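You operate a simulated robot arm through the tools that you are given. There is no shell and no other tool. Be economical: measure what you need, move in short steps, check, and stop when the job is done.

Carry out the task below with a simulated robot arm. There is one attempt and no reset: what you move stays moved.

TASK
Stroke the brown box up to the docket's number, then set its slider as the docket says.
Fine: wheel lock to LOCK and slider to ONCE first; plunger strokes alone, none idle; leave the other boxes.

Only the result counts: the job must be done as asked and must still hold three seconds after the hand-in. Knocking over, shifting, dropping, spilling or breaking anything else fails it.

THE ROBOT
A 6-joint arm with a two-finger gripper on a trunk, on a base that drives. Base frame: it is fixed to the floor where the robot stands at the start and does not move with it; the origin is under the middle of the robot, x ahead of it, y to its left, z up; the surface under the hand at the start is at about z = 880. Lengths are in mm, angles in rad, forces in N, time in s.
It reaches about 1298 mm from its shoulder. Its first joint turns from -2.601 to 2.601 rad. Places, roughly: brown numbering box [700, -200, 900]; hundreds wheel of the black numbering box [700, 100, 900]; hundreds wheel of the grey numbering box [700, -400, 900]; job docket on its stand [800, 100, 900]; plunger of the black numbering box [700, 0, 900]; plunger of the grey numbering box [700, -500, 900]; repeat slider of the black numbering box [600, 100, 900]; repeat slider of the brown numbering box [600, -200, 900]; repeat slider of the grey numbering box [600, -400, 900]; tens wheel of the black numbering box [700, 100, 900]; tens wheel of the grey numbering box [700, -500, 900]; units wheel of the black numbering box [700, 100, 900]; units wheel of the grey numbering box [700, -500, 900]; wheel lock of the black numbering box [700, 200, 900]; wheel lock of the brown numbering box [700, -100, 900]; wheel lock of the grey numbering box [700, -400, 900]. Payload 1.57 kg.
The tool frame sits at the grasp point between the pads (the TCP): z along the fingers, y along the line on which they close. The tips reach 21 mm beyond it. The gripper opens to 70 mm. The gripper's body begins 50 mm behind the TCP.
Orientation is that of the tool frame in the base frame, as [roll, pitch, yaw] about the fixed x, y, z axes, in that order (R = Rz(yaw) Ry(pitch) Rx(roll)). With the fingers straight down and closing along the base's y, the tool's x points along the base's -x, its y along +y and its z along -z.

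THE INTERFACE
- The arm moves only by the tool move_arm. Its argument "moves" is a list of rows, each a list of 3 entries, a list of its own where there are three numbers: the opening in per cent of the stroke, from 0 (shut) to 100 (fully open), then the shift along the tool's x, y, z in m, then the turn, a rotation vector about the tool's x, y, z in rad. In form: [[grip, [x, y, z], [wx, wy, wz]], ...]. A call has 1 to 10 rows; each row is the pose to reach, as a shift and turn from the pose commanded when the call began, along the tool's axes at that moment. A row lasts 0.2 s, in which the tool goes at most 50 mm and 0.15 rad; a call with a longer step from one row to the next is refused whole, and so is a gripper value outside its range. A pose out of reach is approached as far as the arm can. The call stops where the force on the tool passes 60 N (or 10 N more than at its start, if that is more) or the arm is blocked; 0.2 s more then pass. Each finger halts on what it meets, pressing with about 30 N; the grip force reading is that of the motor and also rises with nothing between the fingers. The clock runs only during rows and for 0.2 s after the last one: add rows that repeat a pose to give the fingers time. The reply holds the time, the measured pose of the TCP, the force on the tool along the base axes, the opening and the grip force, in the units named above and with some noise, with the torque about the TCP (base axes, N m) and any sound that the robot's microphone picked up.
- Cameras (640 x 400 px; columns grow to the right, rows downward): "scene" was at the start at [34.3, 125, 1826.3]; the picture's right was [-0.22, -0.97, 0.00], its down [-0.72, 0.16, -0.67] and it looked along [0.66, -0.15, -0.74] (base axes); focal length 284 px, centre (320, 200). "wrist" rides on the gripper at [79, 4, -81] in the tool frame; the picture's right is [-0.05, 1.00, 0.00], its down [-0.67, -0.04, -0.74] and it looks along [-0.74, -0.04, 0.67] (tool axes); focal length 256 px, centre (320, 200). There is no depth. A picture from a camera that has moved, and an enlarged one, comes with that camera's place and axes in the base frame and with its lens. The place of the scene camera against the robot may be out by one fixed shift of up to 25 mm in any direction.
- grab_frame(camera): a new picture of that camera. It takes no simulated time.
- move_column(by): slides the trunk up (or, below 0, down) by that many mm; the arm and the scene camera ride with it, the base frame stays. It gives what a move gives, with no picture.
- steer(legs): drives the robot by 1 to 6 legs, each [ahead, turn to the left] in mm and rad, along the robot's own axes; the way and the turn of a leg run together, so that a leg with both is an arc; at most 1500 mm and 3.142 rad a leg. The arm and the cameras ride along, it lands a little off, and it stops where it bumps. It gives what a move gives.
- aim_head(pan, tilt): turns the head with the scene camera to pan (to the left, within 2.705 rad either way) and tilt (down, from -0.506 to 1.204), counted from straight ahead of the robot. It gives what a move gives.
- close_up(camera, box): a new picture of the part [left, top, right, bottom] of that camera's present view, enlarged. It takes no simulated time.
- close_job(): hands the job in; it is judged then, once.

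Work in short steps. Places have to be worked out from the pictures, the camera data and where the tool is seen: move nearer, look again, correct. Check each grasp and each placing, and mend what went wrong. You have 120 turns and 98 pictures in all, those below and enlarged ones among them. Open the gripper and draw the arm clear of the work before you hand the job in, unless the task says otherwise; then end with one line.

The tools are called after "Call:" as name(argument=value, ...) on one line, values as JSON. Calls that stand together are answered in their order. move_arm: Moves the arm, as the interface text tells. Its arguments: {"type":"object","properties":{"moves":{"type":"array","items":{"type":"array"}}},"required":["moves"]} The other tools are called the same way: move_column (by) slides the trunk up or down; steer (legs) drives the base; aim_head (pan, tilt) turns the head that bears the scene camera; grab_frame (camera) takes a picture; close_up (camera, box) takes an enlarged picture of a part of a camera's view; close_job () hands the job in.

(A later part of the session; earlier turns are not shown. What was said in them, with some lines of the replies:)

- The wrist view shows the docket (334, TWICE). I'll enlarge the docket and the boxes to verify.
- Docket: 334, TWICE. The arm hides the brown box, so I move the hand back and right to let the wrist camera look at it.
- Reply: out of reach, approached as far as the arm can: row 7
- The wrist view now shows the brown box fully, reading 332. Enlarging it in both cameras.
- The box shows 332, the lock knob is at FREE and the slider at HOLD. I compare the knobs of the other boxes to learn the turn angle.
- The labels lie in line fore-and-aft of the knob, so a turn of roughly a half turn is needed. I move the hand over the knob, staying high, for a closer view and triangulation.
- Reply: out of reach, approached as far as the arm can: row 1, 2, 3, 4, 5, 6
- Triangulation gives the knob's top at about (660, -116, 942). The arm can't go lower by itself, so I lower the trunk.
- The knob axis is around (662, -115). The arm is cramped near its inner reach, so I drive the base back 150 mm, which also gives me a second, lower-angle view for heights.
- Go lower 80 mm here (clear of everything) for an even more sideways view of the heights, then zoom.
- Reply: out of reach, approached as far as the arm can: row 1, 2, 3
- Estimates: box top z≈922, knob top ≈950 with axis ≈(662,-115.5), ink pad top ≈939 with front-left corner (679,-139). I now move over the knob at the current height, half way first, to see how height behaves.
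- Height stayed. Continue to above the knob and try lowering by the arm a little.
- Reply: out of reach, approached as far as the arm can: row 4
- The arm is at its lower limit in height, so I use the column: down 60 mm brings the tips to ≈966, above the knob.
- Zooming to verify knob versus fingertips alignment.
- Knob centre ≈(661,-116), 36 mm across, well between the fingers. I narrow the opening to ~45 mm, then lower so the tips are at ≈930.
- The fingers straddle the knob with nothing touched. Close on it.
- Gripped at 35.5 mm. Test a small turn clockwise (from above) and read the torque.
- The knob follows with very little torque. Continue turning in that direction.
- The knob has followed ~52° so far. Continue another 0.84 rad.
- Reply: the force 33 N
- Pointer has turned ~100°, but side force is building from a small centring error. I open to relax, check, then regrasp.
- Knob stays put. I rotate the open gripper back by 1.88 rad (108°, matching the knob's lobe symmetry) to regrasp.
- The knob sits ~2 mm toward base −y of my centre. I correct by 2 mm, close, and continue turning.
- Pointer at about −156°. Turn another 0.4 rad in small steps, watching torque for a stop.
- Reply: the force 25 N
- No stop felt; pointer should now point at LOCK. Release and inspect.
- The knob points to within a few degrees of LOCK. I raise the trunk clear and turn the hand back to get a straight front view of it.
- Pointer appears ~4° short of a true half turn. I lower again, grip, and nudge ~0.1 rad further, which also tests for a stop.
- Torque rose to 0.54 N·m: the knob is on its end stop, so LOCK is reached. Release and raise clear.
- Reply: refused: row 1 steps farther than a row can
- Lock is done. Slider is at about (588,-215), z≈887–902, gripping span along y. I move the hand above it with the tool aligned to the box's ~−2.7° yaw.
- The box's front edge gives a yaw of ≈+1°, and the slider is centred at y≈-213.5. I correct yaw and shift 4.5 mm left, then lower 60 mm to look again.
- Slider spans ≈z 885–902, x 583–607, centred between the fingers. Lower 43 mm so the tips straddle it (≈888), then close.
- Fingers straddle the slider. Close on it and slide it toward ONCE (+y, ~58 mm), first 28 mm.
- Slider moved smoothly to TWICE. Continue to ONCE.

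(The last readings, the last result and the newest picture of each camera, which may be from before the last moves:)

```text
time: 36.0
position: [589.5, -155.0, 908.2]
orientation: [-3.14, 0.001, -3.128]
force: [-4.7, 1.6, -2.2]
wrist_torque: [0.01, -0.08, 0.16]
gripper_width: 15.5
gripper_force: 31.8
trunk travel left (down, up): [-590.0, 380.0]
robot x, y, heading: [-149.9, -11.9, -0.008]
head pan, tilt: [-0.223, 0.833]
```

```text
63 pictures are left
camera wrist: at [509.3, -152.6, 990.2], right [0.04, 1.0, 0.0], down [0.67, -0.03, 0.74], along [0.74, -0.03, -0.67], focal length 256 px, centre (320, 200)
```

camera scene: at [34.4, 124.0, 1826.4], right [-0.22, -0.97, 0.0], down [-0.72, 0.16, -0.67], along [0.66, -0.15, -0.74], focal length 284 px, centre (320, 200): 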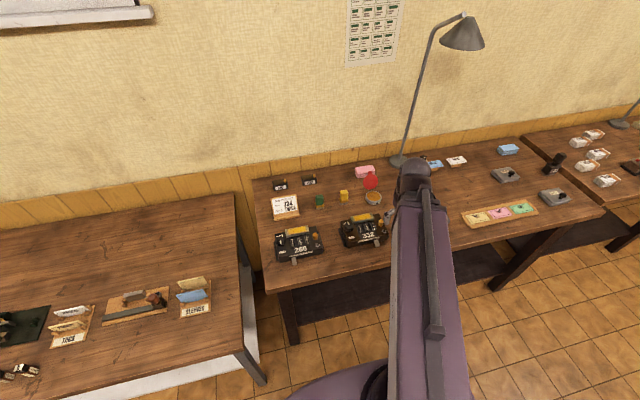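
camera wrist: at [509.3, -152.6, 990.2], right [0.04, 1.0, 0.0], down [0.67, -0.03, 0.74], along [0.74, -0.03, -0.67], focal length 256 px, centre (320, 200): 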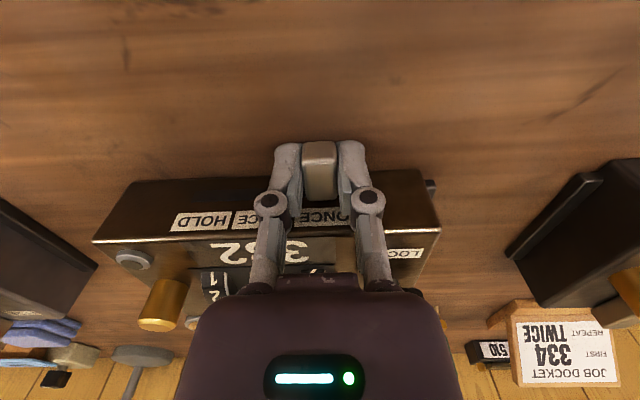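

Slider is centred under ONCE with low force. Release and raise well clear.

Call:
move_arm(moves=[[40, [0, 0, 0], [0, 0, 0]], [40, [0, 0, 0], [0, 0, 0]]])

Call:
move_column(by=110)

Call:
grab_frame(camera="wrist")

```text
time: 36.6
position: [589.6, -154.6, 908.5]
orientation: [-3.142, 0.001, -3.13]
force: [0.0, -0.5, -0.4]
wrist_torque: [-0.02, -0.01, 0.0]
gripper_width: 27.7
gripper_force: 0.1
trunk travel left (down, up): [-590.0, 380.0]
robot x, y, heading: [-151.6, -9.2, -0.004]
head pan, tilt: [-0.223, 0.833]
```

```text
time: 38.0
position: [590.2, -154.8, 1019.0]
orientation: [3.141, -0.001, -3.129]
force: [0.1, -0.3, -0.5]
wrist_torque: [0.01, 0.0, -0.01]
gripper_width: 28.1
gripper_force: 0.0
trunk travel left (down, up): [-700.0, 270.0]
robot x, y, heading: [-150.7, -8.2, -0.001]
head pan, tilt: [-0.223, 0.833]
```

```text
62 pictures are left
camera wrist: at [509.8, -152.9, 1100.0], right [0.04, 1.0, 0.0], down [0.67, -0.03, 0.74], along [0.74, -0.03, -0.67], focal length 256 px, centre (320, 200)
```

wrist: 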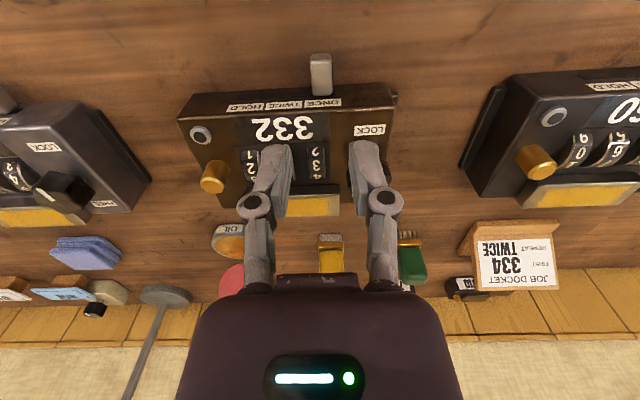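

Slider at ONCE, lock at LOCK, display 332. Plunger top triangulated at ≈(655.5,-248.5,948). I close the fingers, raise the arm 60 mm (for press travel) and move over it.

Call:
move_arm(moves=[[20, [0, 0, -0.04], [0, 0, 0]], [0, [-0.02, -0.03, -0.06], [0, 0, 0]], [0, [-0.04, -0.06, -0.06], [0, 0, 0]], [0, [-0.0653, -0.0938, -0.06], [0, 0, 0]], [0, [-0.0653, -0.0938, -0.06], [0, 0, 0]]])

Call:
move_column(by=-80)

Call:
grab_frame(camera="wrist")

```text
time: 39.2
position: [657.9, -247.6, 1019.5]
orientation: [-3.141, 0.0, -3.127]
force: [-1.7, 0.3, -0.1]
wrist_torque: [0.01, 0.01, 0.0]
gripper_width: 0.0
gripper_force: 28.1
out of reach, approached as far as the arm can: row 1, 2, 3, 4, 5
trunk travel left (down, up): [-700.0, 270.0]
robot x, y, heading: [-153.1, -8.4, -0.004]
head pan, tilt: [-0.223, 0.833]
```

```text
time: 40.3
position: [651.8, -245.6, 946.3]
orientation: [-3.139, 0.006, -3.129]
force: [-19.8, 5.3, 71.2]
wrist_torque: [0.04, -0.22, -0.33]
gripper_width: 6.1
gripper_force: 28.9
trunk travel left (down, up): [-622.0, 348.0]
robot x, y, heading: [-150.7, -9.2, -0.005]
head pan, tilt: [-0.223, 0.833]
heard: click
stopped: the force on the tool passed its limit at 335 N (the readings are from after the stop); the commanded pose is now the measured one
```

```text
61 pictures are left
camera wrist: at [570.6, -243.5, 1027.6], right [0.04, 1.0, 0.0], down [0.66, -0.03, 0.75], along [0.75, -0.03, -0.66], focal length 256 px, centre (320, 200)
```

wrist: 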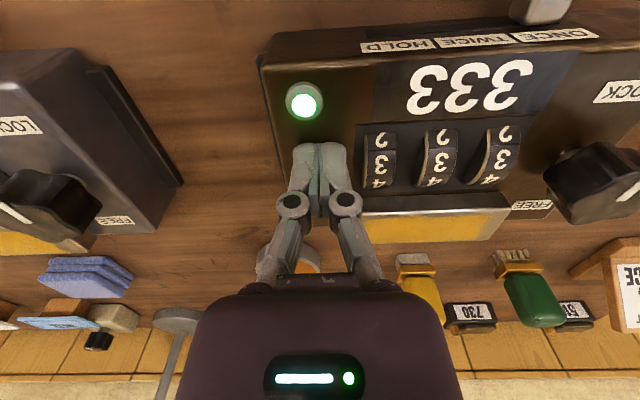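

I misjudged: the arm held its height, so the column drop already pressed the plunger — but it was a proper single stroke (click, 333 showing, lamp lit). I raise the column to let the plunger return.

Call:
move_column(by=40)

Call:
grab_frame(camera="wrist")

```text
time: 41.1
position: [661.1, -247.6, 980.4]
orientation: [-3.139, 0.004, -3.128]
force: [-0.1, -0.1, 0.3]
wrist_torque: [-0.01, 0.04, -0.03]
gripper_width: 0.0
gripper_force: 28.4
trunk travel left (down, up): [-662.0, 308.0]
robot x, y, heading: [-150.0, -10.7, -0.007]
head pan, tilt: [-0.223, 0.833]
```

```text
60 pictures are left
camera wrist: at [580.7, -246.3, 1060.8], right [0.04, 1.0, 0.0], down [0.66, -0.03, 0.75], along [0.75, -0.03, -0.66], focal length 256 px, centre (320, 200)
```

wrist: 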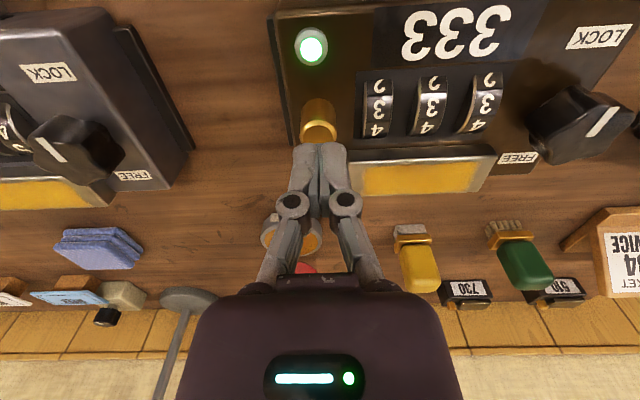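

Plunger is back up, at ≈(653,-250). My tip is ~6 mm too far forward, so I correct and then lower in small column steps for a gentle second stroke.

Call:
move_arm(moves=[[0, [0.006, -0.0005, 0], [0, 0, 0]], [0, [0.006, -0.0005, 0], [0, 0, 0]]])

Call:
close_up(camera="wrist", box=[240, 60, 400, 160])

```text
time: 41.8
position: [653.8, -248.9, 981.9]
orientation: [-3.139, 0.005, -3.131]
force: [-0.2, 0.3, 0.1]
wrist_torque: [-0.02, -0.01, 0.02]
gripper_width: 0.1
gripper_force: 28.3
trunk travel left (down, up): [-662.0, 308.0]
robot x, y, heading: [-149.5, -5.1, -0.008]
head pan, tilt: [-0.223, 0.833]
```

```text
4.00 times, centred on (320, 110) of wrist
camera zoom: at [573.5, -246.6, 1061.9], right [0.04, 1.0, 0.0], down [0.66, -0.03, 0.75], along [0.75, -0.03, -0.66], focal length 1024 px, centre (320, 560)
```

zoom: 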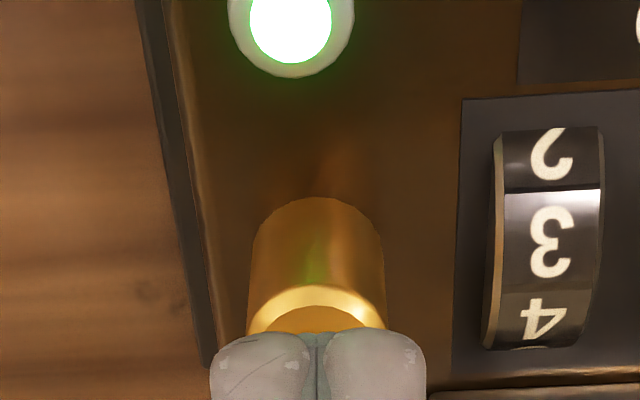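

The plunger's near rim is at x≈649 so its centre is ≈657; I shift 3 mm forward and lower 12 mm to near contact.

Call:
move_arm(moves=[[0, [-0.0035, 0, 0], [0, 0, 0]], [0, [-0.0035, 0, 0], [0, 0, 0]]])

Call:
move_column(by=-10)

Call:
move_column(by=-3)

```text
time: 42.4
position: [658.6, -249.5, 982.0]
orientation: [-3.138, 0.006, -3.127]
force: [-0.2, 0.6, -0.3]
wrist_torque: [0.01, 0.0, 0.03]
gripper_width: 0.0
gripper_force: 28.7
trunk travel left (down, up): [-662.0, 308.0]
robot x, y, heading: [-150.9, -4.6, -0.002]
head pan, tilt: [-0.223, 0.833]
```

```text
time: 42.9
position: [657.7, -248.6, 971.3]
orientation: [-3.139, 0.005, -3.129]
force: [0.3, -0.3, 0.1]
wrist_torque: [-0.01, 0.04, 0.01]
gripper_width: 0.2
gripper_force: 28.0
trunk travel left (down, up): [-652.0, 318.0]
robot x, y, heading: [-149.8, -4.9, -0.009]
head pan, tilt: [-0.223, 0.833]
```

```text
time: 43.5
position: [657.5, -249.1, 968.8]
orientation: [-3.139, 0.005, -3.128]
force: [-0.2, -0.8, 0.3]
wrist_torque: [0.01, 0.01, 0.0]
gripper_width: 0.0
gripper_force: 28.8
trunk travel left (down, up): [-649.0, 321.0]
robot x, y, heading: [-149.4, -9.2, -0.001]
head pan, tilt: [-0.223, 0.833]
```

Near contact, no force yet. Press on in 3 mm steps.

Call:
move_column(by=-3)

Call:
move_column(by=-2)

```text
time: 44.0
position: [658.8, -248.7, 965.4]
orientation: [-3.141, 0.005, -3.13]
force: [0.6, -0.1, 1.1]
wrist_torque: [-0.01, -0.05, 0.02]
gripper_width: 5.9
gripper_force: 28.8
trunk travel left (down, up): [-646.0, 324.0]
robot x, y, heading: [-151.6, -7.9, -0.005]
head pan, tilt: [-0.223, 0.833]
```

```text
time: 44.5
position: [658.0, -248.8, 963.2]
orientation: [-3.139, 0.005, -3.13]
force: [2.1, 0.5, 3.3]
wrist_torque: [-0.01, -0.03, -0.01]
gripper_width: 6.1
gripper_force: 29.0
trunk travel left (down, up): [-644.0, 326.0]
robot x, y, heading: [-149.7, -8.6, 0.001]
head pan, tilt: [-0.223, 0.833]
heard: click
```

A click at 3 N. Check the display before doing anything further.

Call:
grab_frame(camera="wrist")

```text
58 pictures are left
camera wrist: at [576.8, -246.8, 1044.1], right [0.04, 1.0, 0.0], down [0.66, -0.03, 0.75], along [0.75, -0.03, -0.66], focal length 256 px, centre (320, 200)
```

wrist: 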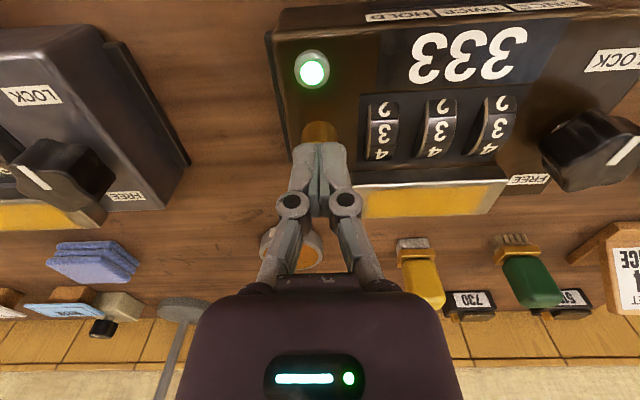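

Call:
close_up(camera="wrist", box=[260, 20, 580, 220])

```text
2.00 times, centred on (420, 120) of wrist
camera zoom: at [576.8, -246.8, 1044.1], right [0.04, 1.0, 0.0], down [0.66, -0.03, 0.75], along [0.75, -0.03, -0.66], focal length 512 px, centre (120, 360)
```

zoom: 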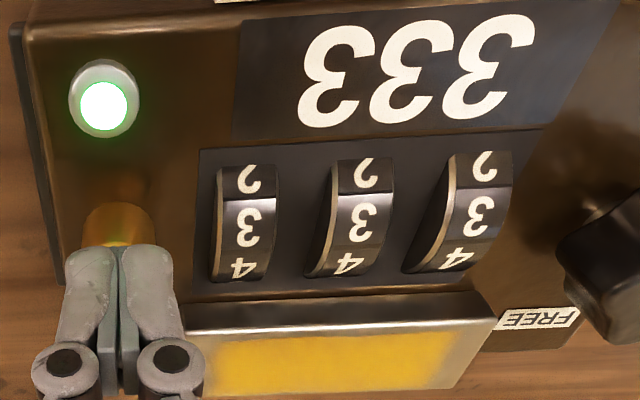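

Still 333 at partial press; continue the same stroke down without releasing.

Call:
move_column(by=-2)

Call:
close_up(camera="wrist", box=[260, 20, 580, 220])

```text
time: 45.0
position: [656.6, -248.9, 961.7]
orientation: [-3.14, 0.005, -3.129]
force: [1.3, 0.1, 5.0]
wrist_torque: [-0.03, -0.09, -0.01]
gripper_width: 6.0
gripper_force: 27.6
trunk travel left (down, up): [-642.0, 328.0]
robot x, y, heading: [-149.3, -8.6, -0.007]
head pan, tilt: [-0.223, 0.833]
```

```text
2.00 times, centred on (420, 120) of wrist
camera zoom: at [576.7, -246.8, 1042.1], right [0.04, 1.0, 0.0], down [0.66, -0.03, 0.75], along [0.75, -0.03, -0.66], focal length 512 px, centre (120, 360)
```

zoom: 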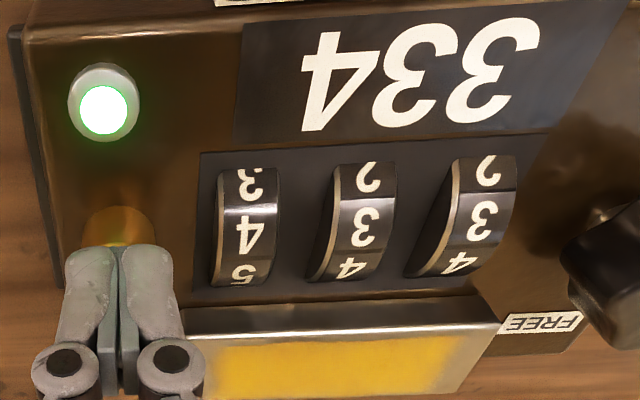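

334 now shows (display lags the click slightly). Release the plunger by raising, and check.

Call:
move_column(by=58)

Call:
grab_frame(camera="wrist")

```text
time: 46.0
position: [658.2, -249.2, 1019.2]
orientation: [-3.14, 0.005, -3.13]
force: [0.3, -0.4, -0.1]
wrist_torque: [-0.03, -0.02, 0.0]
gripper_width: 0.0
gripper_force: 28.9
trunk travel left (down, up): [-700.0, 270.0]
robot x, y, heading: [-155.1, -8.6, -0.003]
head pan, tilt: [-0.223, 0.833]
```

```text
55 pictures are left
camera wrist: at [577.0, -246.9, 1099.8], right [0.04, 1.0, 0.0], down [0.66, -0.03, 0.75], along [0.75, -0.03, -0.66], focal length 256 px, centre (320, 200)
```

wrist: 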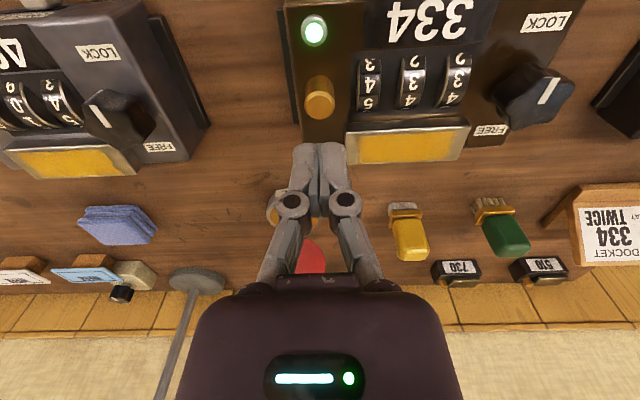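

334, plunger back up. Now back over the slider at ≈(589,-155.5), opening to 28 mm.

Call:
move_arm(moves=[[20, [0.02, 0.03, 0], [0, 0, 0]], [40, [0.045, 0.065, 0], [0, 0, 0]], [45, [0.0663, 0.0948, 0], [0, 0, 0]], [45, [0.0663, 0.0948, 0], [0, 0, 0]]])

Call:
move_column(by=-65)

Call:
grab_frame(camera="wrist")

```text
time: 47.0
position: [589.6, -155.5, 1018.5]
orientation: [-3.139, 0.003, -3.129]
force: [-0.8, 0.1, -0.7]
wrist_torque: [0.0, -0.02, -0.02]
gripper_width: 31.6
gripper_force: 0.0
trunk travel left (down, up): [-700.0, 270.0]
robot x, y, heading: [-155.4, -4.3, -0.003]
head pan, tilt: [-0.223, 0.833]
```

```text
time: 48.0
position: [589.8, -155.1, 953.9]
orientation: [-3.141, 0.005, -3.129]
force: [0.8, 0.0, 0.3]
wrist_torque: [-0.01, 0.01, -0.03]
gripper_width: 31.4
gripper_force: 0.1
trunk travel left (down, up): [-635.0, 335.0]
robot x, y, heading: [-149.2, -9.2, -0.007]
head pan, tilt: [-0.223, 0.833]
```

```text
54 pictures are left
camera wrist: at [508.9, -153.2, 1034.9], right [0.04, 1.0, 0.0], down [0.66, -0.03, 0.75], along [0.75, -0.03, -0.66], focal length 256 px, centre (320, 200)
```

wrist: 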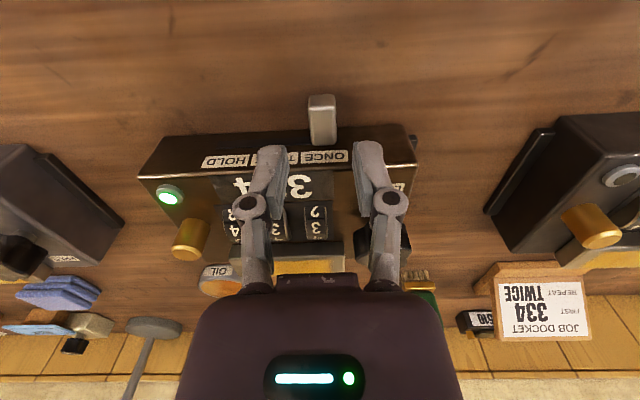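

Slider is centred between the fingers. Lower 45 mm, grip, and slide back 29 mm to TWICE.

Call:
move_column(by=-45)

Call:
move_arm(moves=[[15, [0, 0, 0], [0, 0, 0]], [15, [0, 0, 0], [0, 0, 0]], [15, [0, -0.01, 0], [0, 0, 0]], [15, [0, -0.02, 0], [0, 0, 0]], [15, [0, -0.029, 0], [0, 0, 0]]])

Call:
close_up(camera="wrist", box=[160, 110, 480, 310])

```text
time: 48.9
position: [589.2, -155.3, 909.1]
orientation: [-3.138, 0.005, -3.13]
force: [0.2, 0.7, -0.5]
wrist_torque: [0.04, 0.04, 0.01]
gripper_width: 31.5
gripper_force: 0.1
trunk travel left (down, up): [-590.0, 380.0]
robot x, y, heading: [-150.9, -5.6, -0.004]
head pan, tilt: [-0.223, 0.833]
```

```text
time: 50.1
position: [590.3, -184.5, 908.3]
orientation: [-3.139, 0.006, -3.127]
force: [3.0, -0.2, 4.1]
wrist_torque: [0.01, 0.17, 0.12]
gripper_width: 15.3
gripper_force: 32.1
trunk travel left (down, up): [-590.0, 380.0]
robot x, y, heading: [-148.5, -10.4, -0.002]
head pan, tilt: [-0.223, 0.833]
```

```text
2.00 times, centred on (320, 210) of wrist
camera zoom: at [509.5, -182.0, 990.0], right [0.04, 1.0, 0.0], down [0.66, -0.03, 0.75], along [0.75, -0.03, -0.66], focal length 512 px, centre (320, 180)
```

zoom: 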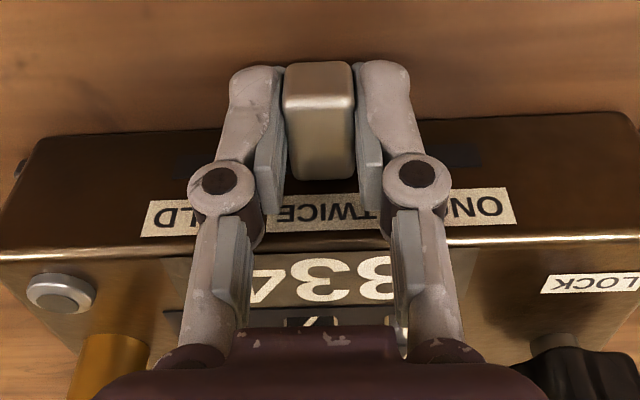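

Slider sits centred at TWICE. Release, raise and verify.

Call:
move_arm(moves=[[45, [0, 0, 0], [0, 0, 0]], [45, [0, 0, 0], [0, 0, 0]]])

Call:
move_column(by=140)

Call:
move_arm(moves=[[70, [0.04, 0, 0], [0, 0, 0]], [100, [0.08, 0, 0], [0, 0, 0]], [100, [0.11, 0, 0], [0, 0, 0]]])

Call:
close_up(camera="wrist", box=[160, 40, 480, 240])

Call:
grab_frame(camera="wrist")

```text
time: 50.7
position: [590.7, -184.7, 909.8]
orientation: [-3.14, 0.006, -3.129]
force: [0.9, 0.3, -0.7]
wrist_torque: [-0.01, -0.01, 0.02]
gripper_width: 31.7
gripper_force: 0.0
trunk travel left (down, up): [-590.0, 380.0]
robot x, y, heading: [-148.7, -10.5, 0.001]
head pan, tilt: [-0.223, 0.833]
```

```text
time: 52.4
position: [590.2, -184.5, 1048.9]
orientation: [-3.139, 0.005, -3.13]
force: [-0.1, 0.0, 0.0]
wrist_torque: [0.02, 0.02, -0.02]
gripper_width: 31.4
gripper_force: 0.1
trunk travel left (down, up): [-730.0, 240.0]
robot x, y, heading: [-151.3, -5.4, -0.002]
head pan, tilt: [-0.223, 0.833]
```

```text
time: 53.2
position: [480.3, -185.6, 1048.7]
orientation: [-3.141, 0.004, -3.128]
force: [-0.3, 1.2, 0.4]
wrist_torque: [0.02, -0.02, 0.02]
gripper_width: 69.9
gripper_force: 0.0
trunk travel left (down, up): [-730.0, 240.0]
robot x, y, heading: [-151.1, -10.8, -0.007]
head pan, tilt: [-0.223, 0.833]
```

```text
2.00 times, centred on (320, 140) of wrist
camera zoom: at [398.3, -183.3, 1130.1], right [0.04, 1.0, 0.0], down [0.66, -0.03, 0.75], along [0.75, -0.03, -0.66], focal length 512 px, centre (320, 320)
```

zoom: 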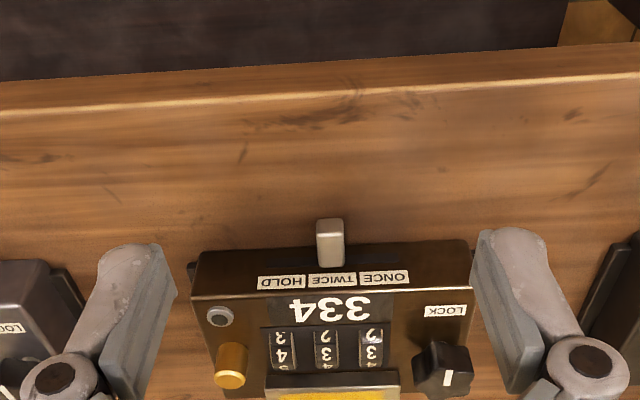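

```text
51 pictures are left
camera wrist: at [398.3, -183.3, 1130.1], right [0.04, 1.0, 0.0], down [0.66, -0.03, 0.75], along [0.75, -0.03, -0.66], focal length 256 px, centre (320, 200)
```

wrist: 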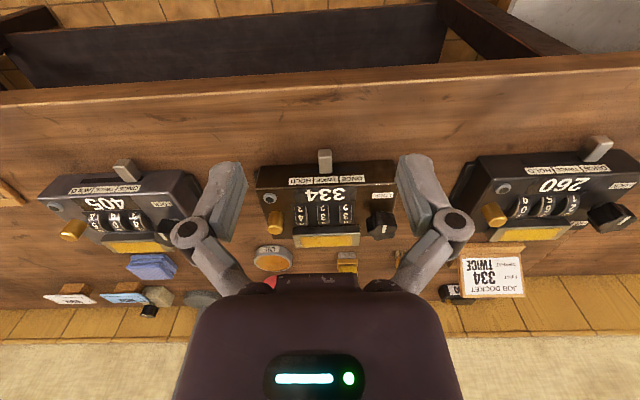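

The brown box reads 334, slider on TWICE, knob on LOCK, plunger up, other boxes unchanged, and the arm is clear and open. Handing in.

Call:
close_job()

```text
The job is handed in.
```

The brown box now reads 334, reached by two plunger strokes from 332, both with the lock on LOCK and the slider on ONCE. Its slider is set to TWICE as the docket says, the other boxes were not touched, and the job is handed in. The first stroke landed harder than I meant (335 N on the tool), but it counted once and the plunger came back up.
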